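You operate a simulated robot arm through the tools that you are given. There is no shell and no other tool. Be economical: measure what you need, move in short steps, check, and stop when the job is done.

Carry out the task below with a simulated two-armed robot. There is one attempt and no reset: what you move stays moved.

JOB
Tidy the blue table: three loose balls in the basket, smear wiped off.
Fine: use the TABLE pad and put it back. What is to be rubbed or washed off counts as gone when no trace of it is left.

Only the result counts: the job must be done as asked and must still hold three seconds after the hand-in. Knocking over, shifting, dropping, spilling or breaking anything else fails it.

ROBOT AND FRAMES
Two 7-joint arms with fingered hands on one trunk that stands fixed in place. Base frame: the origin is at the foot of the trunk, x ahead of it, y to its left, z up; the work surface is at about z = 760. Readings come in mm, rad, newtons and seconds.
The left shoulder is at [60, 166, 976], the right one opposite. With the tool pointing down near the work surface each hand reaches from about 360 to 860 mm from the base axis, measured 20 degrees to its own side. Payload 5 kg a hand.
The tool frame of a hand sits at the grasp point between the pads (the TCP): z along the fingers, y along the line on which they close. The tips reach 32 mm beyond it. Largest opening 160 mm; the body of the gripper starts 89 mm behind the TCP. The gripper is a hand of 3 fingers: y runs from the thumb to the fingers, the wrist lies at [0, 0, -267] in the tool frame.
Orientation is that of the tool frame in the base frame, as a unit quaternion [x, y, z, w]. With the fingers straight down and closing along the base's y, the tool's x points along the base's -x, its y along +y and its z along -z.

CONTROLS
- The arms move only by the tool step_arm. It takes "left_steps", "right_steps" or both (then of equal length, played together; a hand with none holds still); each is a list of rows, each an object of numbers (a shift or turn left out is 0): "tx", "ty", "tz": the shift along the base's x, y, z in mm; "rx", "ry", "rz": the turn, a rotation vector about the base's x, y, z in rad. In form: [{"tx": .., "ty": .., "tz": .., "rx": .., "ry": .., "rz": ..}, ...]. A call has 1 to 20 rows; each row shifts and turns the commanded pose from where the row before left it. Each row takes 0.2 s and may step no farther than 50 mm and 0.15 rad from the row before; otherwise, the whole call is refused. A pose out of reach is approached as far as the arm can. The call stops where the force on the tool passes 40 N (or 10 N more than at its start, if that is more) or the arm is blocked; 0.2 s more then pass. In this call time passes only in rows, and 0.2 s behind the last. The reply holds the time, the measured pose of the TCP, the force on the tool along the base axes, the opening and the grip force, in the units named above and with some noise, with the torque about the TCP (base axes, N m) and any sound that the robot's microphone picked up.
- Cameras (640 x 400 px; columns grow to the right, rows downward): "scene" is now at [39.2, 12.3, 1620.8]; the picture's right is [0.20, -0.98, 0.00], its down [-0.74, -0.15, -0.66] and it looks along [0.65, 0.13, -0.75] (base axes); focal length 319 px, centre (320, 200). "left" rides on the left gripper at [-65, -4, -116] in its tool frame; the picture's right is [0.06, -1.00, 0.00], its down [0.87, 0.05, -0.49] and it looks along [0.49, 0.03, 0.87] (tool axes); focal length 261 px, centre (320, 200). "right" rides on the right gripper at [65, -4, -116] in its tool frame; the picture's right is [0.06, 1.00, 0.00], its down [-0.87, 0.05, -0.49] and it looks along [-0.49, 0.03, 0.87] (tool axes); focal length 261 px, centre (320, 200).
- capture(camera): a new picture of that camera. No time passes.
- raise_lower(by): slides the trunk up (or, below 0, down) by that many mm; the arms and the scene camera ride with it, the base frame stays. It gives what a move gives, with no picture.
- set_fingers(finger1, finger2, thumb_bend, hand): sets how far each is bent, from 0 (flat) to 100 (curled in); at 30 the hand is open as for a grip, at 70 the pads meet at the TCP. One left out holds its place. A second passes; each finger stops where it meets its share of the squeeze, and holds until it gets a number again. It is the only way to open and close the hand. It gives what a move gives, with no picture; readings hold the bend of each and the force on the fingers (four entries, about 0 where the hand has none), thumb and palm.
- head_to(pan, tilt): turns the head with the scene camera to pan (to the left, within 1.501 rad either way) and tilt (down, from -0.506 to 1.204), counted from straight ahead of the robot. It gives what a move gives.
- measure_at(camera, pixels): for up to 12 pixels [column, row] of the newest picture of that camera ("zoom" is the newest enlarged one), the place [x, y, z] in the base frame of the surface seen there, good to about 2 mm, but the place of the scene camera against the robot may be out by one fixed shift of up to 18 mm in any direction. No time passes.
- zoom(camera, box): a new picture of the part [left, top, right, bottom] of that camera's present view, enlarged. No time passes.
- close_job(): hands the job in; it is judged then, once.

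Go step by step. Measure first, check grasps and placings, and put right what went wrong. The budget is 80 turns and 64 pictures, counting those below and the enlarged ones. Unless the task says otherwise, let go and move clear before handing in, and close with one line.

The tools are called after "Call:" by a JSON object that holds its "op" and its "data". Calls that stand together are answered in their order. step_arm: Moves the arms, as the interface text tells. Its arguments: {"type":"object","properties":{"left_steps":{"type":"array","items":{"type":"object","properties":{"tx":{"type":"number"},"ty":{"type":"number"},"tz":{"type":"number"},"rx":{"type":"number"},"ry":{"type":"number"},"rz":{"type":"number"}}}},"right_steps":{"type":"array","items":{"type":"object","properties":{"tx":{"type":"number"},"ty":{"type":"number"},"tz":{"type":"number"},"rx":{"type":"number"},"ry":{"type":"number"},"rz":{"type":"number"}}}}},"required":[]} The other tools are called the same way: raise_lower (by) slides the trunk up or down; set_fingers (finger1, finger2, thumb_bend, hand) moves the fingers one by one; head_to (pan, tilt) turns the head that bears the scene camera; capture (camera) takes a picture; measure_at (camera, pixels) gives the place of the surface under pixels of a picture; zoom (camera, box) takes an enlarged picture of a part of a camera's view; close_job () hands the job in.

At the start:

```text
time_s: 0.0
left_eef_pos: [575.1, 375.4, 1112.9]
left_tcp_rot: [0.001, 1.0, 0.0, 0.0]
left_force: [-0.4, -0.4, 1.1]
left_wrist_torque: [0.0, 0.01, 0.01]
left_finger_gap: 160.2
left_grip_force: 0.1
left_shape: jaw
left_bend: [30.0, 30.0, 30.0]
left_finger forces: [0.1, 0.0, 0.0, 0.0, 0.0, 0.1]
right_eef_pos: [648.5, -107.6, 1126.9]
right_tcp_rot: [0.001, 1.0, 0.001, 0.0]
right_force: [-0.7, -0.8, 0.8]
right_wrist_torque: [-0.02, -0.02, 0.0]
right_finger_gap: 159.8
right_grip_force: 0.0
right_shape: jaw
right_bend: [30.0, 30.0, 30.0]
right_finger forces: [0.0, 0.0, 0.1, 0.0, 0.0, 0.0]
trunk travel left (down, up): [-525.0, 65.0]
head pan, tilt: [0.201, 0.852]
```

scene: 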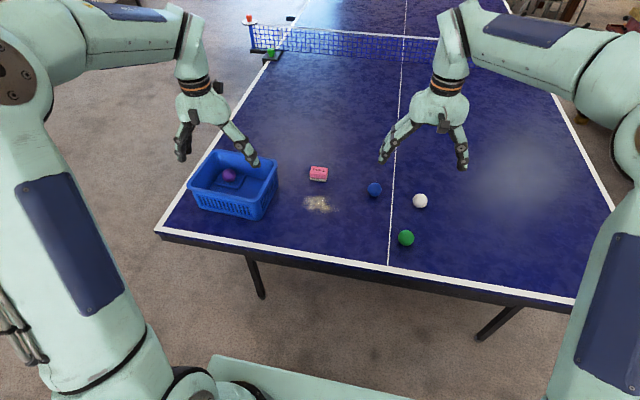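
right: 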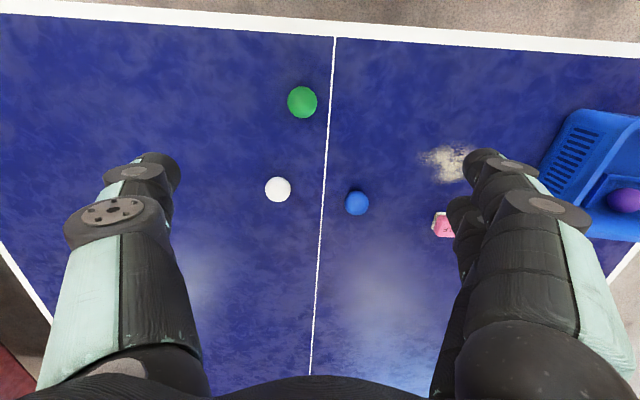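
left: 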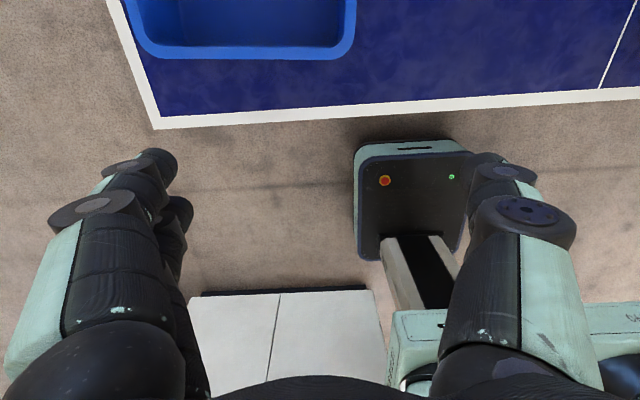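

The scene shows a basket near (233,185), a pink block at (318,173), the smear at (317,204), and balls at (374,190), (420,201) and (406,238). I'll zoom in on these and look at the far end of the table for other pads.

Call:
{"op": "zoom", "data": {"camera": "scene", "box": [280, 150, 440, 250]}}

Call:
{"op": "measure_at", "data": {"camera": "scene", "pixels": [[374, 187], [420, 197], [406, 234], [318, 168], [317, 204], [306, 204], [338, 206], [229, 175], [190, 184], [277, 158], [262, 218], [220, 150]]}}

Call:
{"op": "zoom", "data": {"camera": "scene", "box": [170, 140, 290, 225]}}

Call:
{"op": "zoom", "data": {"camera": "scene", "box": [220, 0, 380, 100]}}

```text
4.00 times, centred on (360, 200) of scene
```

zoom: 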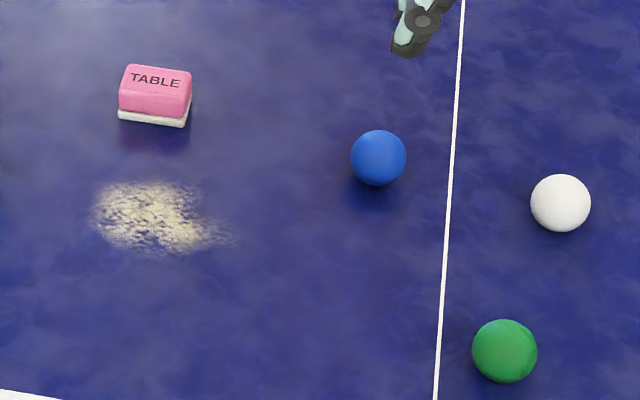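

```text
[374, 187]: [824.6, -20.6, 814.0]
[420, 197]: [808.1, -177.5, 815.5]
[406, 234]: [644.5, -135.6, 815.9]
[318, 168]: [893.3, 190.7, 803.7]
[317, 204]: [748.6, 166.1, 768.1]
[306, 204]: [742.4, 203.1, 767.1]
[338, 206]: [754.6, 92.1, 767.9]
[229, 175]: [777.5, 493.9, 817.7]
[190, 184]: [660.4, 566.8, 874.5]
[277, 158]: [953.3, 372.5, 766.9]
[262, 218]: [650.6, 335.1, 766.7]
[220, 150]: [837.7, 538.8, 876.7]
```

```text
4.71 times, centred on (230, 182) of scene
```

zoom: 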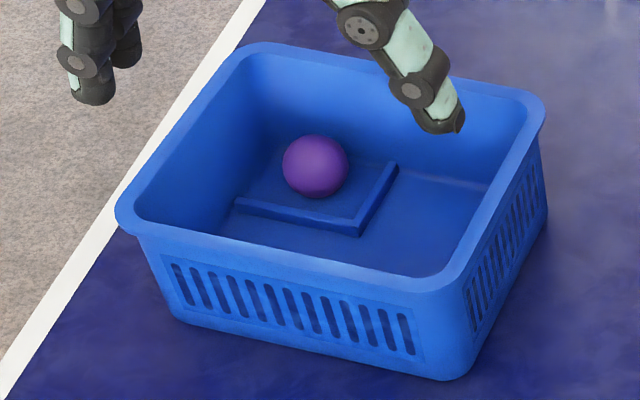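

```text
4.00 times, centred on (300, 50) of scene
```

zoom: 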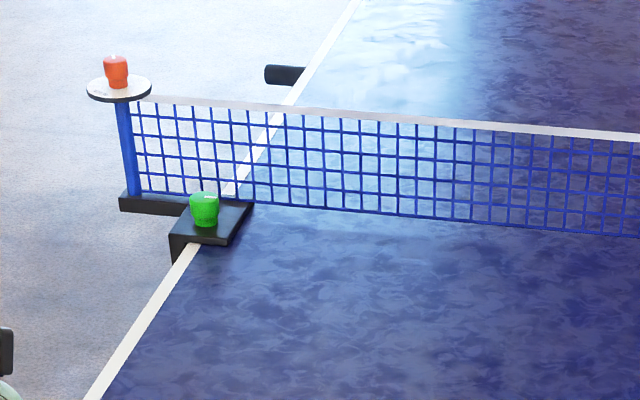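

The pad is marked "TABLE", with its white felt side down, and the three loose balls are blue, white and green. Next I'll take the same points from the right hand camera to find the scene camera's offset.

Call:
{"op": "measure_at", "data": {"camera": "right", "pixels": [[302, 102], [278, 189], [356, 203], [443, 219], [442, 232], [447, 163], [425, 160], [468, 150], [622, 200], [600, 112], [300, 250], [335, 40]]}}

Call:
{"op": "zoom", "data": {"camera": "right", "box": [400, 120, 500, 250]}}

Call:
{"op": "measure_at", "data": {"camera": "left", "pixels": [[140, 20], [165, 50], [330, 50], [350, 20], [250, 53], [250, 30], [156, 128], [240, 10]]}}

```text
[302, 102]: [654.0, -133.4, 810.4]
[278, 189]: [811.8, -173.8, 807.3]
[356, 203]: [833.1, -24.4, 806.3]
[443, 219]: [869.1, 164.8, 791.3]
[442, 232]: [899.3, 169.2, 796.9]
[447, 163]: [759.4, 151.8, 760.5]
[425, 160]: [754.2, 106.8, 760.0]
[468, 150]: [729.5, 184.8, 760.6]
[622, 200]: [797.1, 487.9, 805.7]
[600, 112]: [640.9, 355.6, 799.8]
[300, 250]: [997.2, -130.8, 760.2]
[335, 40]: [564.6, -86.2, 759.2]
```

```text
3.08 times, centred on (450, 185) of right
```

zoom: 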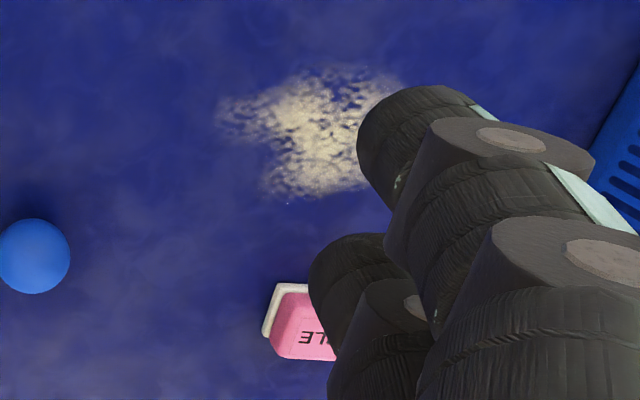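

```text
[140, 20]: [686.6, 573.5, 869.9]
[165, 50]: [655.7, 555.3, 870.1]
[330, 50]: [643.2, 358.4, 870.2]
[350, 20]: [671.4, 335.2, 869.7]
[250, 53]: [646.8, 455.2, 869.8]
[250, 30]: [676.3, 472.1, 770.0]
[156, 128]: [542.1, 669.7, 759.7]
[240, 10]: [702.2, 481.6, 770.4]
```

The hand camera puts the ball centres at about green (658,-135), white (823,-177) and blue (845,-20), each with radius 25. The table is at 760, the basket rim at 870 and its floor at 770. The left arm can do everything, so I'll move the right arm out of the way and set the left fingers to a smaller opening.

Call:
{"op": "step_arm", "data": {"right_steps": [{"tx": -22, "ty": -43}, {"tx": -22, "ty": -43}, {"tx": -22, "ty": -43}, {"tx": -22, "ty": -43}, {"tx": -22, "ty": -43}, {"tx": -22, "ty": -43}, {"tx": -22, "ty": -43}, {"tx": -22, "ty": -43}]}}

Call:
{"op": "set_fingers", "data": {"hand": "left", "finger1": 43, "finger2": 43, "thumb_bend": 43}}

Call:
{"op": "step_arm", "data": {"left_steps": [{"tx": 7, "ty": -46, "tz": -15}, {"tx": 7, "ty": -46, "tz": -15}, {"tx": 7, "ty": -46, "tz": -15}, {"tx": 7, "ty": -46, "tz": -15}, {"tx": 7, "ty": -46, "tz": -15}, {"tx": 7, "ty": -46, "tz": -15}, {"tx": 7, "ty": -46, "tz": -15}, {"tx": 7, "ty": -46, "tz": -15}, {"tx": 7, "ty": -46, "tz": -15}, {"tx": 7, "ty": -46, "tz": -15}, {"tx": 6, "ty": -50, "tz": -10}]}}

Call:
{"op": "capture", "data": {"camera": "left"}}

Call:
{"op": "capture", "data": {"camera": "scene"}}

```text
time_s: 1.8
left_eef_pos: [575.1, 373.9, 1113.2]
left_tcp_rot: [0.0, 1.0, -0.001, 0.001]
left_force: [-0.9, -0.1, -0.1]
left_wrist_torque: [0.03, -0.02, -0.02]
left_finger_gap: 160.2
left_grip_force: 0.1
left_shape: jaw
left_bend: [30.0, 30.0, 30.0]
left_finger forces: [0.1, 0.0, 0.0, 0.1, 0.0, 0.0]
right_eef_pos: [474.3, -449.9, 1127.4]
right_tcp_rot: [0.0, 1.0, 0.001, 0.0]
right_force: [0.4, 0.0, -0.2]
right_wrist_torque: [0.02, -0.02, 0.02]
right_finger_gap: 160.1
right_grip_force: 0.0
right_shape: jaw
right_bend: [30.0, 30.0, 30.0]
right_finger forces: [0.0, 0.1, 0.0, 0.1, 0.0, 0.0]
trunk travel left (down, up): [-525.0, 65.0]
head pan, tilt: [0.201, 0.852]
```

```text
time_s: 2.8
left_eef_pos: [575.7, 375.1, 1111.3]
left_tcp_rot: [0.0, 1.0, 0.0, 0.0]
left_force: [0.2, -0.6, 0.6]
left_wrist_torque: [0.01, -0.03, 0.01]
left_finger_gap: 116.5
left_grip_force: 0.1
left_shape: fingers
left_bend: [43.0, 43.0, 43.0]
left_finger forces: [0.1, 0.1, 0.0, 0.1, 0.1, 0.0]
right_eef_pos: [474.9, -448.8, 1127.1]
right_tcp_rot: [0.001, 1.0, 0.001, 0.001]
right_force: [0.5, -0.3, -0.3]
right_wrist_torque: [0.02, -0.02, 0.02]
right_finger_gap: 160.1
right_grip_force: 0.1
right_shape: jaw
right_bend: [30.0, 30.0, 30.0]
right_finger forces: [0.0, 0.0, 0.0, 0.0, 0.0, 0.0]
trunk travel left (down, up): [-525.0, 65.0]
head pan, tilt: [0.201, 0.852]
```

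```text
refused: row 11 steps farther than a row can; nothing moved
```

```text
56 pictures are left
```

left: 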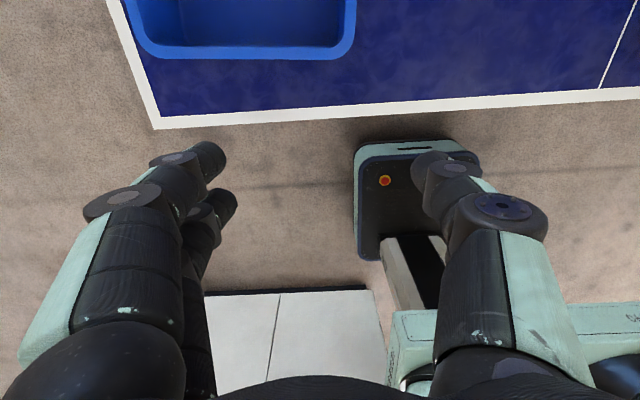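

```text
55 pictures are left
```

scene: 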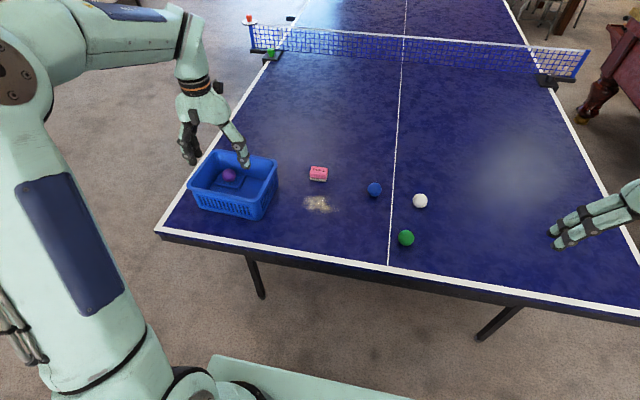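

The right arm is clear, and the left move was refused because its last row was slightly too long. I'll send it again in smaller rows, ending above the green ball.

Call:
{"op": "step_arm", "data": {"left_steps": [{"tx": 7, "ty": -42.5, "tz": -15}, {"tx": 7, "ty": -42.5, "tz": -15}, {"tx": 7, "ty": -42.5, "tz": -15}, {"tx": 7, "ty": -42.5, "tz": -15}, {"tx": 7, "ty": -42.5, "tz": -15}, {"tx": 7, "ty": -42.5, "tz": -15}, {"tx": 7, "ty": -42.5, "tz": -15}, {"tx": 7, "ty": -42.5, "tz": -15}, {"tx": 7, "ty": -42.5, "tz": -15}, {"tx": 7, "ty": -42.5, "tz": -15}, {"tx": 7, "ty": -42.5, "tz": -15}, {"tx": 6, "ty": -42.5, "tz": -15}]}}

Call:
{"op": "capture", "data": {"camera": "left"}}

```text
time_s: 5.4
left_eef_pos: [659.6, -134.4, 934.4]
left_tcp_rot: [0.0, 1.0, 0.001, 0.0]
left_force: [0.3, 0.5, 0.5]
left_wrist_torque: [0.03, 0.02, 0.01]
left_finger_gap: 116.3
left_grip_force: 0.0
left_shape: fingers
left_bend: [43.0, 43.0, 43.0]
left_finger forces: [0.0, 0.1, 0.0, 0.0, 0.0, 0.1]
right_eef_pos: [475.8, -450.3, 1124.9]
right_tcp_rot: [0.001, 1.0, 0.001, 0.0]
right_force: [-0.2, 0.6, -0.8]
right_wrist_torque: [0.02, -0.01, -0.02]
right_finger_gap: 159.9
right_grip_force: 0.1
right_shape: jaw
right_bend: [30.0, 30.0, 30.0]
right_finger forces: [0.0, 0.0, 0.0, 0.0, 0.1, 0.0]
trunk travel left (down, up): [-525.0, 65.0]
head pan, tilt: [0.201, 0.852]
```

```text
54 pictures are left
```

left: 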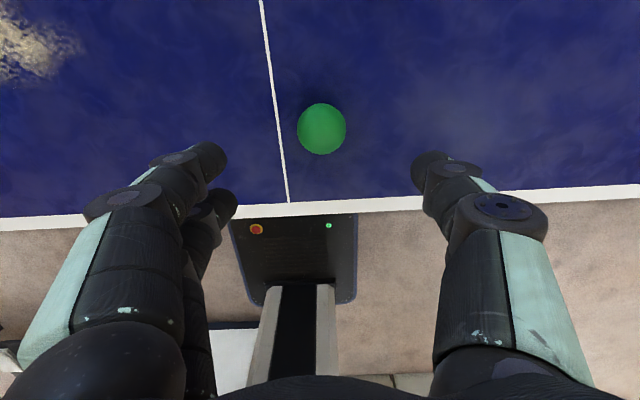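

The green ball at (321,128) sits midway between the fingers. I'll go down to TCP z≈797 and close.

Call:
{"op": "step_arm", "data": {"left_steps": [{"tx": -1, "tz": -45}, {"tz": -45}, {"tz": -30}, {"tz": -17}]}}

Call:
{"op": "set_fingers", "data": {"hand": "left", "finger1": 62, "finger2": 62, "thumb_bend": 62}}

Call:
{"op": "capture", "data": {"camera": "left"}}

```text
time_s: 6.4
left_eef_pos: [658.3, -131.6, 799.4]
left_tcp_rot: [0.0, 1.0, 0.0, 0.0]
left_force: [-1.6, 0.1, 4.3]
left_wrist_torque: [0.25, 0.06, 0.05]
left_finger_gap: 116.6
left_grip_force: 2.8
left_shape: fingers
left_bend: [43.0, 43.0, 43.0]
left_finger forces: [1.3, 3.0, 0.1, 0.1, 0.5, 0.1]
right_eef_pos: [474.5, -449.0, 1126.4]
right_tcp_rot: [0.001, 1.0, 0.001, 0.0]
right_force: [0.2, -0.2, -0.1]
right_wrist_torque: [0.02, -0.01, 0.03]
right_finger_gap: 160.0
right_grip_force: 0.0
right_shape: jaw
right_bend: [30.0, 30.0, 30.0]
right_finger forces: [0.0, 0.0, 0.0, 0.0, 0.0, 0.0]
trunk travel left (down, up): [-525.0, 65.0]
head pan, tilt: [0.201, 0.852]
```

```text
time_s: 7.4
left_eef_pos: [657.8, -132.8, 799.2]
left_tcp_rot: [0.0, 1.0, 0.001, 0.001]
left_force: [0.6, 2.4, 14.7]
left_wrist_torque: [0.08, 0.04, 0.0]
left_finger_gap: 45.6
left_grip_force: 10.2
left_shape: fingers
left_bend: [61.0, 61.0, 61.0]
left_finger forces: [2.5, 8.8, 0.1, 0.1, 9.8, 0.1]
right_eef_pos: [474.3, -449.6, 1126.4]
right_tcp_rot: [0.001, 1.0, 0.002, 0.0]
right_force: [-0.5, 0.3, 0.5]
right_wrist_torque: [0.01, -0.01, 0.03]
right_finger_gap: 159.9
right_grip_force: 0.1
right_shape: jaw
right_bend: [30.0, 30.0, 30.0]
right_finger forces: [0.0, 0.0, 0.0, 0.0, 0.0, 0.0]
trunk travel left (down, up): [-525.0, 65.0]
head pan, tilt: [0.201, 0.852]
```

```text
53 pictures are left
```

left: 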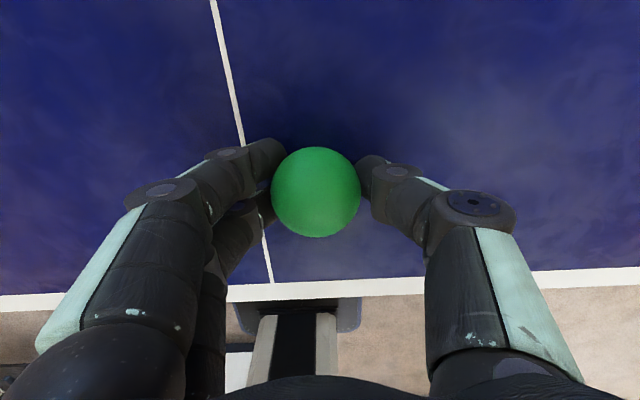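

The fingers have stopped on the ball at a 45.6 gap and about 10 N. The tips are just brushing the table, so I'll grasp higher next time. I'll lift a little and check.

Call:
{"op": "step_arm", "data": {"left_steps": [{"tz": 15}, {"tz": 25}, {"tz": 40}, {"tz": 40}]}}

Call:
{"op": "capture", "data": {"camera": "left"}}

```text
time_s: 8.4
left_eef_pos: [653.4, -133.8, 914.9]
left_tcp_rot: [0.001, 1.0, 0.0, -0.001]
left_force: [0.8, -0.1, 0.0]
left_wrist_torque: [0.02, -0.02, 0.0]
left_finger_gap: 45.7
left_grip_force: 3.4
left_shape: fingers
left_bend: [61.0, 60.0, 61.0]
left_finger forces: [1.2, 2.2, 0.0, 0.1, 3.2, 0.0]
right_eef_pos: [474.7, -448.9, 1127.1]
right_tcp_rot: [0.001, 1.0, 0.0, 0.0]
right_force: [0.2, 0.9, 0.2]
right_wrist_torque: [0.01, -0.01, -0.06]
right_finger_gap: 159.7
right_grip_force: 0.2
right_shape: jaw
right_bend: [30.0, 30.0, 30.0]
right_finger forces: [0.0, 0.0, 0.0, 0.1, 0.0, 0.0]
trunk travel left (down, up): [-525.0, 65.0]
head pan, tilt: [0.201, 0.852]
```

```text
52 pictures are left
```

left: 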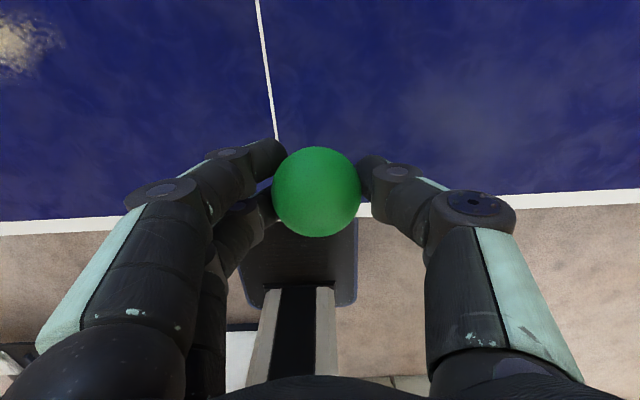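

The green ball is held, though lightly at 3.4 N, so I'll tighten a little. I'll also take a new scene picture and measure the basket rim and inside.

Call:
{"op": "set_fingers", "data": {"hand": "left", "finger1": 64, "finger2": 64, "thumb_bend": 64}}

Call:
{"op": "zoom", "data": {"camera": "scene", "box": [180, 135, 340, 235]}}

Call:
{"op": "measure_at", "data": {"camera": "zoom", "pixels": [[40, 190], [320, 250], [385, 110], [150, 65], [260, 205], [320, 160], [175, 215], [230, 190], [196, 155], [115, 200], [270, 90], [330, 200]]}}

```text
time_s: 9.4
left_eef_pos: [655.2, -133.2, 914.9]
left_tcp_rot: [0.0, 1.0, 0.0, -0.001]
left_force: [-0.8, -0.5, -0.6]
left_wrist_torque: [-0.01, 0.02, 0.01]
left_finger_gap: 44.3
left_grip_force: 6.1
left_shape: fingers
left_bend: [61.0, 60.0, 62.0]
left_finger forces: [2.6, 3.6, 0.0, 0.0, 6.2, 0.0]
right_eef_pos: [474.4, -448.8, 1125.6]
right_tcp_rot: [0.001, 1.0, 0.001, 0.0]
right_force: [0.7, -0.3, -0.5]
right_wrist_torque: [-0.01, -0.04, 0.01]
right_finger_gap: 160.0
right_grip_force: 0.1
right_shape: jaw
right_bend: [30.0, 30.0, 30.0]
right_finger forces: [0.0, 0.1, 0.0, 0.0, 0.1, 0.1]
trunk travel left (down, up): [-525.0, 65.0]
head pan, tilt: [0.201, 0.852]
```

```text
4.00 times, centred on (260, 185) of scene
```

zoom: 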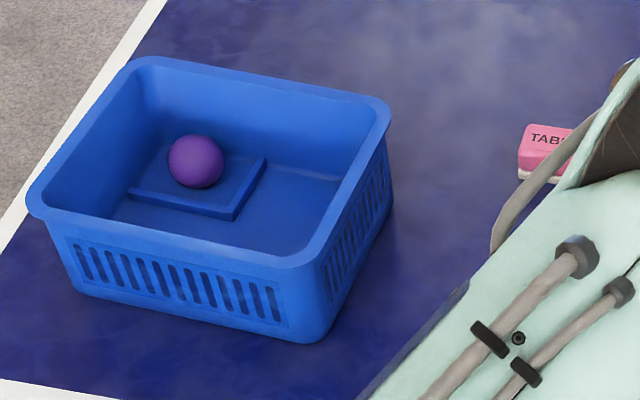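

```text
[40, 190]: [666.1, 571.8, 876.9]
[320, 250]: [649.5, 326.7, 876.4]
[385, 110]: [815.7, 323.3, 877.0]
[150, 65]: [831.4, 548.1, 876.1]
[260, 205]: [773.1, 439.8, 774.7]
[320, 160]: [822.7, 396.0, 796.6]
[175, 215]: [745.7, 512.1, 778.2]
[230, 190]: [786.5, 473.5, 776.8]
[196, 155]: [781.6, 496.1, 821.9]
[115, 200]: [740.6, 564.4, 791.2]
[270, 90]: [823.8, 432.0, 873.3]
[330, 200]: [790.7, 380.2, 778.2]
```

The rim spans about x 650–840 and y 322–572. The purple ball sits inside a ridge near (800,492), which leaves the half at y 345–450 free. I'll carry green to (785,390), tilting slightly for reach.

Call:
{"op": "step_arm", "data": {"left_steps": [{"tx": 10.8, "ty": 43.6, "tz": 3.75, "ry": -0.025}, {"tx": 10.8, "ty": 43.6, "tz": 3.75, "ry": -0.025}, {"tx": 10.8, "ty": 43.6, "tz": 3.75, "ry": -0.025}, {"tx": 10.8, "ty": 43.6, "tz": 3.75, "ry": -0.025}, {"tx": 10.8, "ty": 43.6, "tz": 3.75, "ry": -0.025}, {"tx": 10.8, "ty": 43.6, "tz": 3.75, "ry": -0.025}, {"tx": 10.8, "ty": 43.6, "tz": 3.75, "ry": -0.025}, {"tx": 10.8, "ty": 43.6, "tz": 3.75, "ry": -0.025}, {"tx": 10.8, "ty": 43.6, "tz": 3.75, "ry": -0.025}, {"tx": 10.8, "ty": 43.6, "tz": 3.75, "ry": -0.025}, {"tx": 10.8, "ty": 43.6, "tz": 3.75, "ry": -0.025}, {"tx": 10.8, "ty": 43.6, "tz": 3.75, "ry": -0.025}]}}

Call:
{"op": "capture", "data": {"camera": "left"}}

Call:
{"op": "zoom", "data": {"camera": "scene", "box": [150, 85, 350, 235]}}

```text
time_s: 12.0
left_eef_pos: [787.4, 387.2, 959.2]
left_tcp_rot: [0.0, 0.989, -0.001, 0.15]
left_force: [0.4, 0.9, -0.4]
left_wrist_torque: [-0.01, 0.02, 0.02]
left_finger_gap: 44.4
left_grip_force: 6.4
left_shape: fingers
left_bend: [61.0, 61.0, 62.0]
left_finger forces: [2.7, 3.5, 0.1, 0.1, 6.1, 0.1]
right_eef_pos: [474.8, -448.5, 1127.2]
right_tcp_rot: [0.001, 1.0, 0.0, -0.001]
right_force: [0.0, 1.7, -0.5]
right_wrist_torque: [-0.03, 0.01, -0.03]
right_finger_gap: 160.0
right_grip_force: 0.1
right_shape: jaw
right_bend: [30.0, 30.0, 30.0]
right_finger forces: [0.0, 0.1, 0.0, 0.1, 0.0, 0.0]
trunk travel left (down, up): [-525.0, 65.0]
head pan, tilt: [0.201, 0.852]
```

```text
50 pictures are left
```

left: 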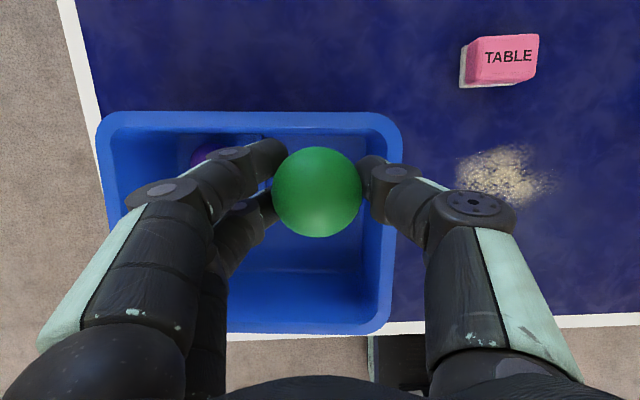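

```text
2.67 times, centred on (250, 160) of scene
```

zoom: 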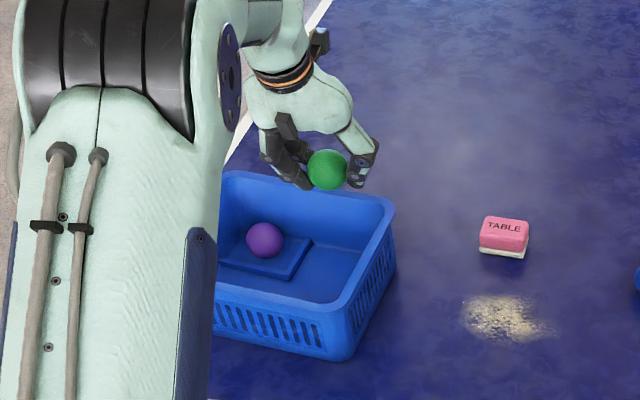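

At this y the thumb knuckle could catch the rim. I'll shift to y≈408, go down to TCP z≈828, and release by opening only the thumb so the fingers stay clear of the purple ball.

Call:
{"op": "step_arm", "data": {"left_steps": [{"tx": -8, "ty": 21, "tz": 0}, {"tz": -40}, {"tz": -40}, {"tz": -30}, {"tz": -20}]}}

Call:
{"op": "capture", "data": {"camera": "left"}}

Call:
{"op": "zoom", "data": {"camera": "scene", "box": [150, 85, 350, 235]}}

```text
time_s: 13.2
left_eef_pos: [778.5, 408.6, 831.7]
left_tcp_rot: [0.0, 0.989, -0.001, 0.149]
left_force: [0.1, -0.3, -0.5]
left_wrist_torque: [0.0, -0.03, -0.03]
left_finger_gap: 44.3
left_grip_force: 6.1
left_shape: fingers
left_bend: [61.0, 61.0, 62.0]
left_finger forces: [2.6, 3.5, 0.0, 0.0, 6.0, 0.0]
right_eef_pos: [475.3, -447.8, 1125.5]
right_tcp_rot: [-0.001, 1.0, 0.001, -0.001]
right_force: [-0.2, -0.1, -0.2]
right_wrist_torque: [0.01, -0.01, 0.0]
right_finger_gap: 159.9
right_grip_force: 0.0
right_shape: jaw
right_bend: [30.0, 30.0, 30.0]
right_finger forces: [0.0, 0.0, 0.1, 0.0, 0.0, 0.0]
trunk travel left (down, up): [-525.0, 65.0]
head pan, tilt: [0.201, 0.852]
```

```text
48 pictures are left
```

left: 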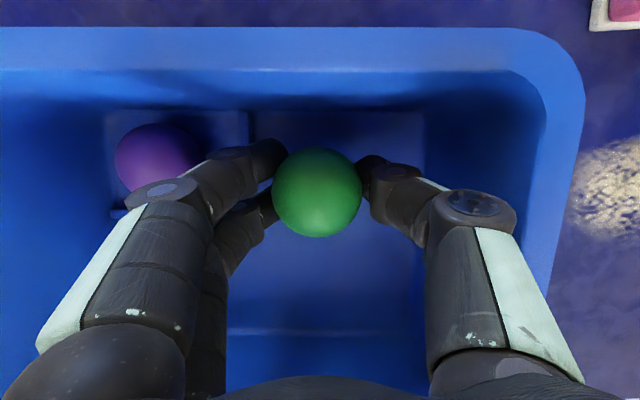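

```text
2.67 times, centred on (250, 160) of scene
```

zoom: 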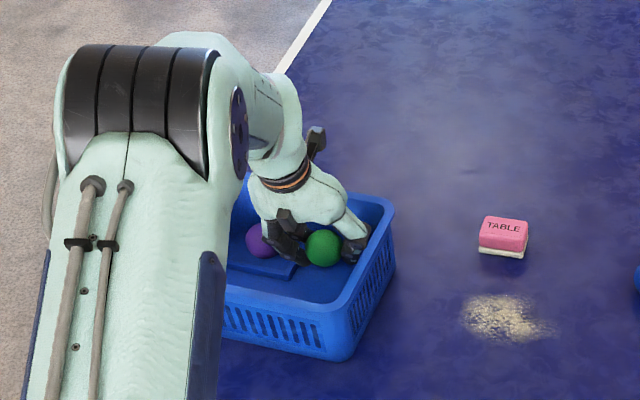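

There's room on both sides: purple at (158,160) clears the fingers and the thumb clears the wall. I'll lower 12 mm more and open the thumb.

Call:
{"op": "step_arm", "data": {"left_steps": [{"tz": -12}]}}

Call:
{"op": "set_fingers", "data": {"hand": "left", "thumb_bend": 52}}

Call:
{"op": "capture", "data": {"camera": "left"}}

```text
time_s: 13.6
left_eef_pos: [779.2, 408.5, 821.1]
left_tcp_rot: [0.0, 0.989, 0.0, 0.149]
left_force: [0.2, 0.0, -1.2]
left_wrist_torque: [-0.01, -0.02, 0.01]
left_finger_gap: 44.3
left_grip_force: 6.1
left_shape: fingers
left_bend: [61.0, 61.0, 62.0]
left_finger forces: [2.6, 3.5, 0.0, 0.0, 6.0, 0.0]
right_eef_pos: [475.2, -448.3, 1126.2]
right_tcp_rot: [0.0, 1.0, 0.0, 0.0]
right_force: [0.1, -0.1, 0.2]
right_wrist_torque: [0.0, 0.0, -0.04]
right_finger_gap: 160.1
right_grip_force: 0.0
right_shape: jaw
right_bend: [30.0, 30.0, 30.0]
right_finger forces: [0.0, 0.0, 0.0, 0.0, 0.1, 0.0]
trunk travel left (down, up): [-525.0, 65.0]
head pan, tilt: [0.201, 0.852]
```

```text
time_s: 14.6
left_eef_pos: [778.2, 408.9, 820.5]
left_tcp_rot: [0.0, 0.989, -0.001, 0.149]
left_force: [-0.5, 0.9, 0.0]
left_wrist_torque: [0.03, 0.01, 0.04]
left_finger_gap: 56.1
left_grip_force: 0.6
left_shape: fingers
left_bend: [64.0, 64.0, 52.0]
left_finger forces: [0.0, 0.1, 0.0, 0.1, 0.9, 0.1]
right_eef_pos: [474.7, -448.0, 1127.1]
right_tcp_rot: [0.001, 1.0, 0.001, 0.0]
right_force: [0.3, 0.6, -1.1]
right_wrist_torque: [0.01, -0.01, 0.03]
right_finger_gap: 159.7
right_grip_force: 0.0
right_shape: jaw
right_bend: [30.0, 30.0, 30.0]
right_finger forces: [0.1, 0.1, 0.0, 0.1, 0.0, 0.1]
trunk travel left (down, up): [-525.0, 65.0]
head pan, tilt: [0.201, 0.852]
```

```text
46 pictures are left
```

left: 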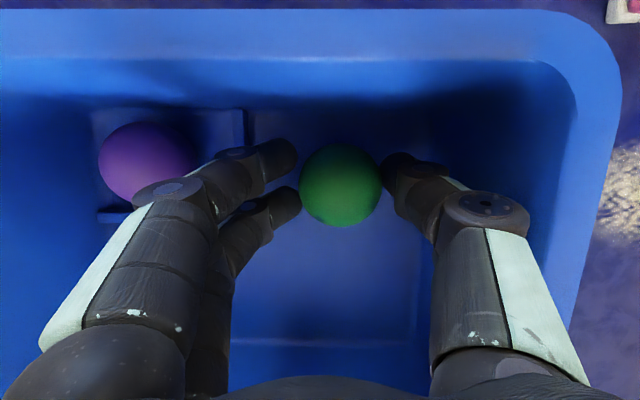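

Green is down and free. I'll open a bit more and lift straight up.

Call:
{"op": "set_fingers", "data": {"hand": "left", "thumb_bend": 47, "finger1": 60, "finger2": 60}}

Call:
{"op": "step_arm", "data": {"left_steps": [{"tz": 20}, {"tz": 40}, {"tz": 45}, {"tz": 45}]}}

Call:
{"op": "capture", "data": {"camera": "left"}}

```text
time_s: 15.6
left_eef_pos: [779.2, 409.8, 819.9]
left_tcp_rot: [0.0, 0.989, 0.0, 0.149]
left_force: [0.2, 1.6, -0.2]
left_wrist_torque: [-0.01, 0.04, 0.0]
left_finger_gap: 72.0
left_grip_force: 0.3
left_shape: fingers
left_bend: [60.0, 60.0, 47.0]
left_finger forces: [0.0, 0.0, 0.0, 0.0, 1.8, 0.0]
right_eef_pos: [475.0, -449.0, 1126.7]
right_tcp_rot: [0.002, 1.0, 0.0, 0.0]
right_force: [-0.8, -0.5, -0.3]
right_wrist_torque: [0.04, -0.01, -0.01]
right_finger_gap: 160.1
right_grip_force: 0.1
right_shape: jaw
right_bend: [30.0, 30.0, 30.0]
right_finger forces: [0.1, 0.0, 0.0, 0.1, 0.1, 0.0]
trunk travel left (down, up): [-525.0, 65.0]
head pan, tilt: [0.201, 0.852]
```

```text
time_s: 16.6
left_eef_pos: [777.7, 409.9, 974.8]
left_tcp_rot: [0.0, 0.989, 0.0, 0.149]
left_force: [-1.0, -0.1, -0.3]
left_wrist_torque: [0.0, -0.01, -0.02]
left_finger_gap: 72.7
left_grip_force: 0.1
left_shape: fingers
left_bend: [60.0, 60.0, 47.0]
left_finger forces: [0.0, 0.0, 0.0, 0.1, 0.0, 0.1]
right_eef_pos: [473.4, -449.0, 1126.7]
right_tcp_rot: [0.001, 1.0, 0.001, 0.0]
right_force: [-0.4, -0.3, -0.7]
right_wrist_torque: [0.01, -0.01, 0.01]
right_finger_gap: 159.7
right_grip_force: 0.0
right_shape: jaw
right_bend: [30.0, 30.0, 30.0]
right_finger forces: [0.0, 0.0, 0.1, 0.1, 0.0, 0.0]
trunk travel left (down, up): [-525.0, 65.0]
head pan, tilt: [0.201, 0.852]
```

```text
45 pictures are left
```

left: 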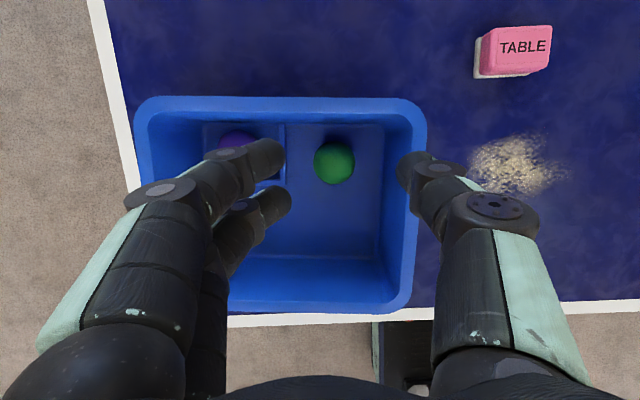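

Green is in the basket at (334,161) and staying put. While the pad and basket are in view I'll measure them accurately with the left camera.

Call:
{"op": "measure_at", "data": {"camera": "left", "pixels": [[496, 31], [548, 26], [484, 66], [546, 68], [477, 76], [518, 48], [470, 165], [565, 165], [518, 138], [518, 192], [334, 161], [330, 240]]}}

Call:
{"op": "zoom", "data": {"camera": "left", "box": [440, 0, 600, 210]}}

Call:
{"op": "set_fingers", "data": {"hand": "left", "thumb_bend": 43, "finger1": 43, "finger2": 43}}

```text
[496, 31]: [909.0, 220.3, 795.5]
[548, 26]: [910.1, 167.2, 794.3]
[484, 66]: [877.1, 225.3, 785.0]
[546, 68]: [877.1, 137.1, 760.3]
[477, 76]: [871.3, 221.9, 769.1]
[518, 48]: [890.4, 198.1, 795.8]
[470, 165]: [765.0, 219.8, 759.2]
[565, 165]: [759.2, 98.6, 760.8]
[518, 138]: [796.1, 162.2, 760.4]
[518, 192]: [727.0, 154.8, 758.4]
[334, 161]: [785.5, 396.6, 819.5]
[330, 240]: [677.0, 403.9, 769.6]
```

```text
1.90 times, centred on (520, 105) of left
```

zoom: 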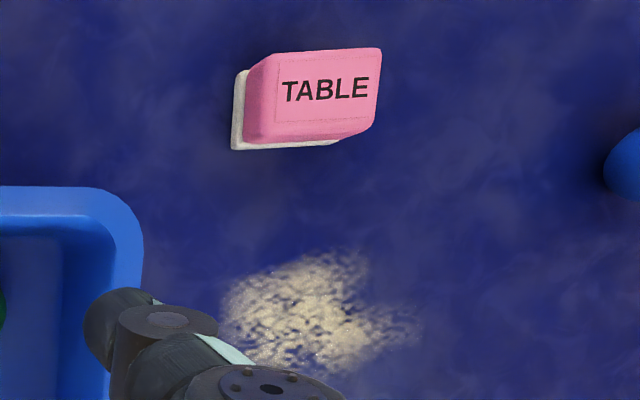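

```text
time_s: 17.6
left_eef_pos: [777.9, 410.1, 972.9]
left_tcp_rot: [0.0, 0.989, 0.0, 0.15]
left_force: [-0.1, -0.3, -0.1]
left_wrist_torque: [0.01, -0.03, 0.0]
left_finger_gap: 115.1
left_grip_force: 0.1
left_shape: fingers
left_bend: [43.0, 43.0, 43.0]
left_finger forces: [0.0, 0.0, 0.0, 0.0, 0.0, 0.1]
right_eef_pos: [474.6, -448.1, 1127.3]
right_tcp_rot: [0.001, 1.0, 0.002, 0.0]
right_force: [0.4, 0.2, 0.5]
right_wrist_torque: [0.0, 0.02, 0.0]
right_finger_gap: 160.2
right_grip_force: 0.1
right_shape: jaw
right_bend: [30.0, 30.0, 30.0]
right_finger forces: [0.0, 0.0, 0.0, 0.0, 0.1, 0.0]
trunk travel left (down, up): [-525.0, 65.0]
head pan, tilt: [0.201, 0.852]
```

The pad centre is about (891,192), 35 mm tall, and the smear covers roughly x 720–800, y 95–225. I'll now move over the white ball with a bit more tilt.

Call:
{"op": "step_arm", "data": {"left_steps": [{"tx": 2.85, "ty": -45.1, "tz": -4, "ry": -0.0046}, {"tx": 2.85, "ty": -45.1, "tz": -4, "ry": -0.0046}, {"tx": 2.85, "ty": -45.1, "tz": -4, "ry": -0.0046}, {"tx": 2.85, "ty": -45.1, "tz": -4, "ry": -0.0046}, {"tx": 2.85, "ty": -45.1, "tz": -4, "ry": -0.0046}, {"tx": 2.85, "ty": -45.1, "tz": -4, "ry": -0.0046}, {"tx": 2.85, "ty": -45.1, "tz": -4, "ry": -0.0046}, {"tx": 2.85, "ty": -45.1, "tz": -4, "ry": -0.0046}, {"tx": 2.85, "ty": -45.1, "tz": -4, "ry": -0.0046}, {"tx": 2.85, "ty": -45.1, "tz": -4, "ry": -0.0046}, {"tx": 2.85, "ty": -45.1, "tz": -4, "ry": -0.0046}, {"tx": 2.85, "ty": -45.1, "tz": -4, "ry": -0.0046}, {"tx": 2.85, "ty": -45.1, "tz": -4, "ry": -0.0046}]}}

Call:
{"op": "capture", "data": {"camera": "left"}}

```text
time_s: 20.4
left_eef_pos: [800.4, -167.6, 917.5]
left_tcp_rot: [-0.001, 0.984, 0.001, 0.178]
left_force: [-1.5, 0.0, -0.3]
left_wrist_torque: [-0.02, -0.1, 0.03]
left_finger_gap: 116.1
left_grip_force: 0.0
left_shape: fingers
left_bend: [43.0, 43.0, 43.0]
left_finger forces: [0.1, 0.0, 0.0, 0.0, 0.0, 0.1]
left hand out of reach, approached as far as the arm can: row 13
right_eef_pos: [472.6, -450.4, 1126.8]
right_tcp_rot: [0.002, 1.0, 0.001, 0.001]
right_force: [-0.6, -0.2, 0.1]
right_wrist_torque: [-0.01, -0.06, 0.04]
right_finger_gap: 159.9
right_grip_force: 0.0
right_shape: jaw
right_bend: [30.0, 30.0, 30.0]
right_finger forces: [0.1, 0.1, 0.0, 0.1, 0.1, 0.1]
trunk travel left (down, up): [-525.0, 65.0]
head pan, tilt: [0.201, 0.852]
```

```text
43 pictures are left
```

left: 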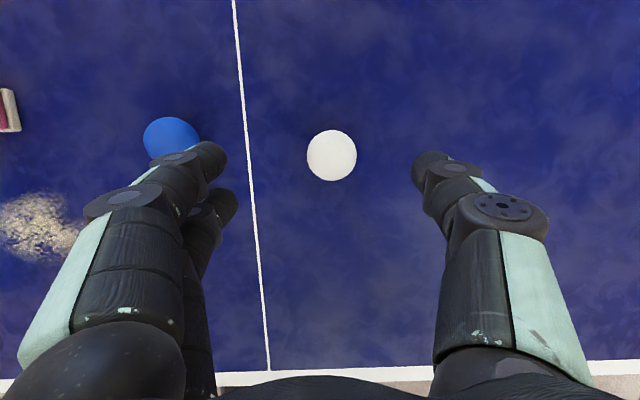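

At this height the arm reaches its limit 15 mm short in x. I'll tilt a bit further while going down, then correct from the readings.

Call:
{"op": "step_arm", "data": {"left_steps": [{"ry": -0.04, "tz": -20}, {"ry": -0.04, "tz": -25}]}}

```text
time_s: 21.0
left_eef_pos: [804.0, -167.9, 871.1]
left_tcp_rot: [0.0, 0.976, 0.0, 0.218]
left_force: [-0.4, -0.1, 0.9]
left_wrist_torque: [-0.02, -0.02, -0.03]
left_finger_gap: 116.0
left_grip_force: 0.0
left_shape: fingers
left_bend: [43.0, 43.0, 43.0]
left_finger forces: [0.0, 0.0, 0.0, 0.0, 0.1, 0.0]
right_eef_pos: [475.8, -448.3, 1126.4]
right_tcp_rot: [0.001, 1.0, 0.001, 0.001]
right_force: [0.6, 0.1, -0.3]
right_wrist_torque: [0.01, 0.01, 0.03]
right_finger_gap: 160.4
right_grip_force: 0.1
right_shape: jaw
right_bend: [30.0, 30.0, 30.0]
right_finger forces: [0.0, 0.1, 0.1, 0.0, 0.0, 0.0]
trunk travel left (down, up): [-525.0, 65.0]
head pan, tilt: [0.201, 0.852]
```

The tilt is now 0.44 and the hand is in reach at (804,-168,871). I'll line up over white and check before going down.

Call:
{"op": "step_arm", "data": {"left_steps": [{"tx": 8, "ty": -9, "tz": -6}]}}

Call:
{"op": "capture", "data": {"camera": "left"}}

Call:
{"op": "measure_at", "data": {"camera": "left", "pixels": [[325, 157], [325, 165], [325, 172]]}}

```text
time_s: 21.4
left_eef_pos: [812.5, -176.0, 864.6]
left_tcp_rot: [0.0, 0.976, 0.0, 0.217]
left_force: [-0.1, -0.3, -0.3]
left_wrist_torque: [0.0, 0.04, 0.0]
left_finger_gap: 116.0
left_grip_force: 0.0
left_shape: fingers
left_bend: [43.0, 43.0, 43.0]
left_finger forces: [0.0, 0.0, 0.0, 0.1, 0.0, 0.1]
right_eef_pos: [475.7, -448.4, 1126.4]
right_tcp_rot: [0.001, 1.0, 0.0, 0.0]
right_force: [0.8, 0.8, -1.0]
right_wrist_torque: [-0.05, 0.02, -0.01]
right_finger_gap: 159.5
right_grip_force: 0.1
right_shape: jaw
right_bend: [30.0, 30.0, 30.0]
right_finger forces: [0.1, 0.0, 0.1, 0.1, 0.0, 0.0]
trunk travel left (down, up): [-525.0, 65.0]
head pan, tilt: [0.201, 0.852]
```

```text
42 pictures are left
```

left: 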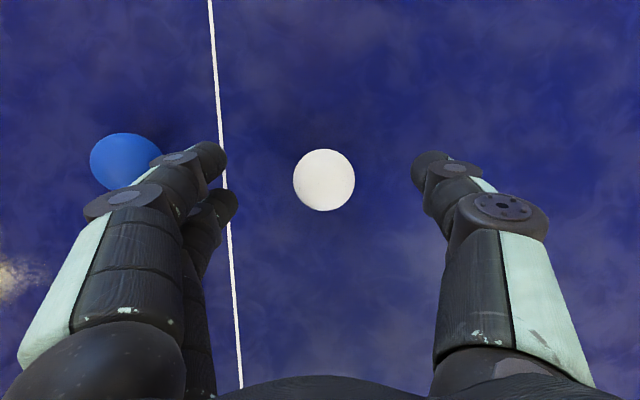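

```text
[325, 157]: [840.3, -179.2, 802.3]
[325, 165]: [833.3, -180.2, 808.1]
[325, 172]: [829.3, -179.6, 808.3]
```

White is centred at (324,180). I'll go down to TCP z≈809 and close.

Call:
{"op": "step_arm", "data": {"left_steps": [{"ty": -1, "tz": -30}, {"tz": -18}, {"tz": -7}]}}

Call:
{"op": "set_fingers", "data": {"hand": "left", "finger1": 64, "finger2": 64, "thumb_bend": 64}}

Call:
{"op": "capture", "data": {"camera": "left"}}

```text
time_s: 22.2
left_eef_pos: [811.9, -177.7, 809.4]
left_tcp_rot: [0.0, 0.976, 0.0, 0.217]
left_force: [-0.4, 0.2, -0.1]
left_wrist_torque: [-0.05, 0.02, -0.03]
left_finger_gap: 116.1
left_grip_force: 0.1
left_shape: fingers
left_bend: [43.0, 43.0, 43.0]
left_finger forces: [0.0, 0.0, 0.1, 0.1, 0.1, 0.0]
right_eef_pos: [475.6, -449.0, 1126.0]
right_tcp_rot: [0.001, 1.0, 0.001, 0.0]
right_force: [-0.7, 0.3, -0.1]
right_wrist_torque: [-0.03, 0.01, -0.04]
right_finger_gap: 159.8
right_grip_force: 0.1
right_shape: jaw
right_bend: [30.0, 30.0, 30.0]
right_finger forces: [0.1, 0.0, 0.1, 0.0, 0.0, 0.0]
trunk travel left (down, up): [-525.0, 65.0]
head pan, tilt: [0.201, 0.852]
```

```text
time_s: 23.2
left_eef_pos: [812.3, -177.6, 809.6]
left_tcp_rot: [0.0, 0.976, 0.0, 0.217]
left_force: [0.3, -1.2, 0.0]
left_wrist_torque: [0.0, 0.01, 0.01]
left_finger_gap: 50.8
left_grip_force: 9.2
left_shape: fingers
left_bend: [60.0, 60.0, 61.0]
left_finger forces: [4.4, 4.6, 0.0, 0.0, 8.9, 0.0]
right_eef_pos: [474.4, -448.1, 1126.2]
right_tcp_rot: [0.0, 1.0, 0.0, 0.001]
right_force: [-0.7, -0.1, -0.5]
right_wrist_torque: [-0.01, -0.02, 0.01]
right_finger_gap: 160.1
right_grip_force: 0.1
right_shape: jaw
right_bend: [30.0, 30.0, 30.0]
right_finger forces: [0.1, 0.1, 0.0, 0.1, 0.0, 0.1]
trunk travel left (down, up): [-525.0, 65.0]
head pan, tilt: [0.201, 0.852]
```

```text
41 pictures are left
```

left: 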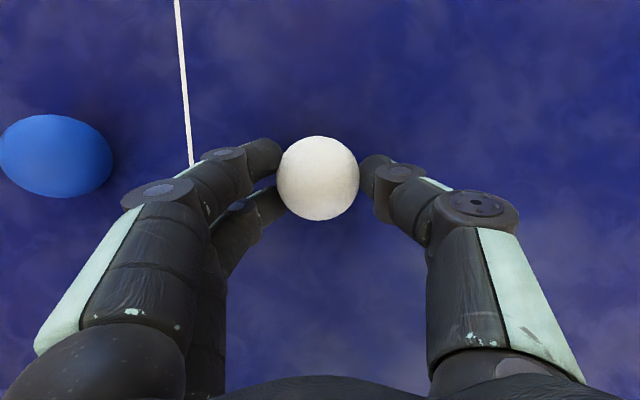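

White is held evenly at 9 N. I'll lift, carry it to above (722,420), and check.

Call:
{"op": "step_arm", "data": {"left_steps": [{"tx": -5, "tz": 30}, {"tx": -10, "tz": 45}, {"tx": -15, "tz": 45}, {"tx": -4.3, "ty": 42.7, "tz": 2, "ry": 0.01}, {"tx": -4.3, "ty": 42.7, "tz": 2, "ry": 0.01}, {"tx": -4.3, "ty": 42.7, "tz": 2, "ry": 0.01}, {"tx": -4.3, "ty": 42.7, "tz": 2, "ry": 0.01}, {"tx": -4.3, "ty": 42.7, "tz": 2, "ry": 0.01}, {"tx": -4.3, "ty": 42.7, "tz": 2, "ry": 0.01}, {"tx": -4.3, "ty": 42.7, "tz": 2, "ry": 0.01}, {"tx": -4.3, "ty": 42.7, "tz": 2, "ry": 0.01}, {"tx": -4.3, "ty": 42.7, "tz": 2, "ry": 0.01}, {"tx": -4.3, "ty": 42.7, "tz": 2, "ry": 0.01}, {"tx": -4.3, "ty": 42.7, "tz": 2, "ry": 0.01}, {"tx": -4.3, "ty": 42.7, "tz": 2, "ry": 0.01}, {"tx": -4.3, "ty": 42.7, "tz": 2, "ry": 0.01}, {"tx": -4.3, "ty": 42.7, "tz": 2, "ry": 0.01}]}}

Call:
{"op": "capture", "data": {"camera": "left"}}

```text
time_s: 26.8
left_eef_pos: [720.4, 423.1, 956.8]
left_tcp_rot: [0.001, 0.989, -0.001, 0.148]
left_force: [0.2, 0.2, -1.3]
left_wrist_torque: [-0.04, -0.01, 0.0]
left_finger_gap: 51.1
left_grip_force: 8.7
left_shape: fingers
left_bend: [60.0, 60.0, 61.0]
left_finger forces: [4.5, 4.5, 0.0, 0.0, 8.7, 0.0]
right_eef_pos: [475.6, -447.5, 1126.1]
right_tcp_rot: [0.001, 1.0, 0.0, 0.0]
right_force: [0.3, 0.9, -0.7]
right_wrist_torque: [-0.05, 0.01, 0.01]
right_finger_gap: 159.8
right_grip_force: 0.0
right_shape: jaw
right_bend: [30.0, 30.0, 30.0]
right_finger forces: [0.0, 0.0, 0.1, 0.1, 0.1, 0.1]
trunk travel left (down, up): [-525.0, 65.0]
head pan, tilt: [0.201, 0.852]
```

```text
40 pictures are left
```

left: 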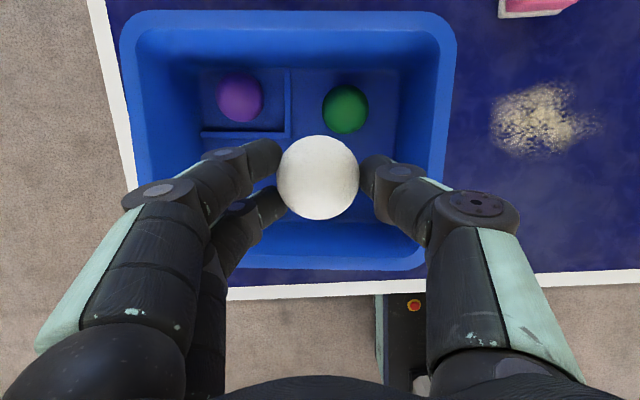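

The picture shows enough room for white in the front strip, with green at (345,108) and purple at (240,97). I'll straighten the tilt a little, lower to TCP≈824 and check.

Call:
{"op": "step_arm", "data": {"left_steps": [{"ry": 0.1, "ty": -3}, {"ry": 0.1, "tz": -30}, {"tz": -40}, {"tz": -40}, {"tz": -22}]}}

Call:
{"op": "capture", "data": {"camera": "left"}}

```text
time_s: 28.0
left_eef_pos: [720.6, 418.8, 825.4]
left_tcp_rot: [0.0, 0.999, 0.0, 0.049]
left_force: [-0.4, -0.6, 0.2]
left_wrist_torque: [-0.01, -0.02, 0.01]
left_finger_gap: 50.4
left_grip_force: 8.5
left_shape: fingers
left_bend: [60.0, 60.0, 61.0]
left_finger forces: [4.4, 4.4, 0.0, 0.1, 8.7, 0.0]
right_eef_pos: [474.6, -448.5, 1126.7]
right_tcp_rot: [0.001, 1.0, 0.0, 0.0]
right_force: [0.1, -0.5, -0.2]
right_wrist_torque: [0.0, 0.0, -0.01]
right_finger_gap: 160.2
right_grip_force: 0.0
right_shape: jaw
right_bend: [30.0, 30.0, 30.0]
right_finger forces: [0.0, 0.0, 0.0, 0.1, 0.1, 0.0]
trunk travel left (down, up): [-525.0, 65.0]
head pan, tilt: [0.201, 0.852]
```

```text
39 pictures are left
```

left: 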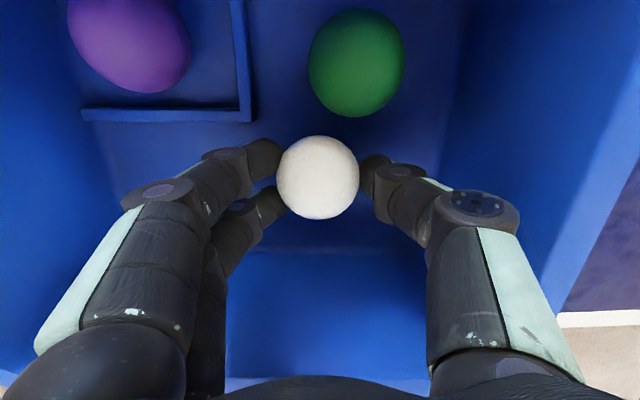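

White hangs just above the floor, so I'll lower 3 mm, open evenly and lift out.

Call:
{"op": "step_arm", "data": {"left_steps": [{"tz": -3}]}}

Call:
{"op": "set_fingers", "data": {"hand": "left", "finger1": 53, "finger2": 53, "thumb_bend": 53}}

Call:
{"op": "step_arm", "data": {"left_steps": [{"tz": 20}, {"tz": 45}, {"tz": 45}, {"tz": 45}]}}

Call:
{"op": "capture", "data": {"camera": "left"}}

```text
time_s: 28.4
left_eef_pos: [720.1, 418.3, 822.9]
left_tcp_rot: [0.0, 0.999, 0.0, 0.05]
left_force: [0.5, 0.6, -0.4]
left_wrist_torque: [0.0, 0.02, -0.01]
left_finger_gap: 50.9
left_grip_force: 8.8
left_shape: fingers
left_bend: [60.0, 60.0, 61.0]
left_finger forces: [4.5, 4.6, 0.0, 0.0, 8.6, 0.1]
right_eef_pos: [474.9, -449.2, 1126.4]
right_tcp_rot: [0.001, 1.0, 0.001, 0.0]
right_force: [0.3, -1.3, -0.2]
right_wrist_torque: [-0.01, 0.01, 0.0]
right_finger_gap: 159.6
right_grip_force: 0.1
right_shape: jaw
right_bend: [30.0, 30.0, 30.0]
right_finger forces: [0.0, 0.1, 0.0, 0.0, 0.0, 0.0]
trunk travel left (down, up): [-525.0, 65.0]
head pan, tilt: [0.201, 0.852]
```

```text
time_s: 29.4
left_eef_pos: [720.9, 416.5, 822.2]
left_tcp_rot: [0.0, 0.999, 0.0, 0.049]
left_force: [0.0, -1.1, 0.3]
left_wrist_torque: [-0.03, 0.0, 0.0]
left_finger_gap: 74.4
left_grip_force: 0.1
left_shape: fingers
left_bend: [53.0, 53.0, 53.0]
left_finger forces: [0.1, 0.0, 0.0, 0.0, 0.0, 0.0]
right_eef_pos: [473.3, -449.6, 1126.9]
right_tcp_rot: [0.001, 1.0, 0.001, 0.0]
right_force: [0.9, 0.4, -1.0]
right_wrist_torque: [-0.01, -0.01, 0.03]
right_finger_gap: 160.1
right_grip_force: 0.1
right_shape: jaw
right_bend: [30.0, 30.0, 30.0]
right_finger forces: [0.1, 0.0, 0.0, 0.0, 0.0, 0.0]
trunk travel left (down, up): [-525.0, 65.0]
head pan, tilt: [0.201, 0.852]
```

```text
time_s: 30.4
left_eef_pos: [721.6, 417.1, 977.8]
left_tcp_rot: [0.0, 0.999, 0.001, 0.049]
left_force: [-0.1, -0.6, -0.3]
left_wrist_torque: [-0.02, 0.01, 0.01]
left_finger_gap: 74.0
left_grip_force: 0.0
left_shape: fingers
left_bend: [53.0, 53.0, 53.0]
left_finger forces: [0.1, 0.0, 0.0, 0.0, 0.0, 0.0]
right_eef_pos: [474.5, -449.2, 1126.6]
right_tcp_rot: [0.001, 1.0, 0.002, -0.001]
right_force: [-0.1, -0.2, -1.1]
right_wrist_torque: [0.02, -0.04, -0.01]
right_finger_gap: 159.6
right_grip_force: 0.0
right_shape: jaw
right_bend: [30.0, 30.0, 30.0]
right_finger forces: [0.0, 0.0, 0.1, 0.0, 0.1, 0.0]
trunk travel left (down, up): [-525.0, 65.0]
head pan, tilt: [0.201, 0.852]
```

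```text
38 pictures are left
```

left: 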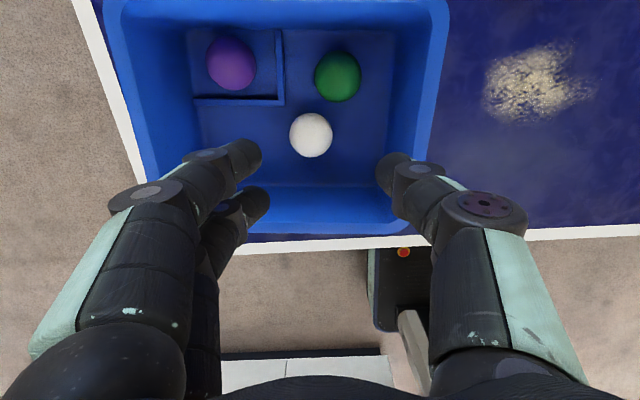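

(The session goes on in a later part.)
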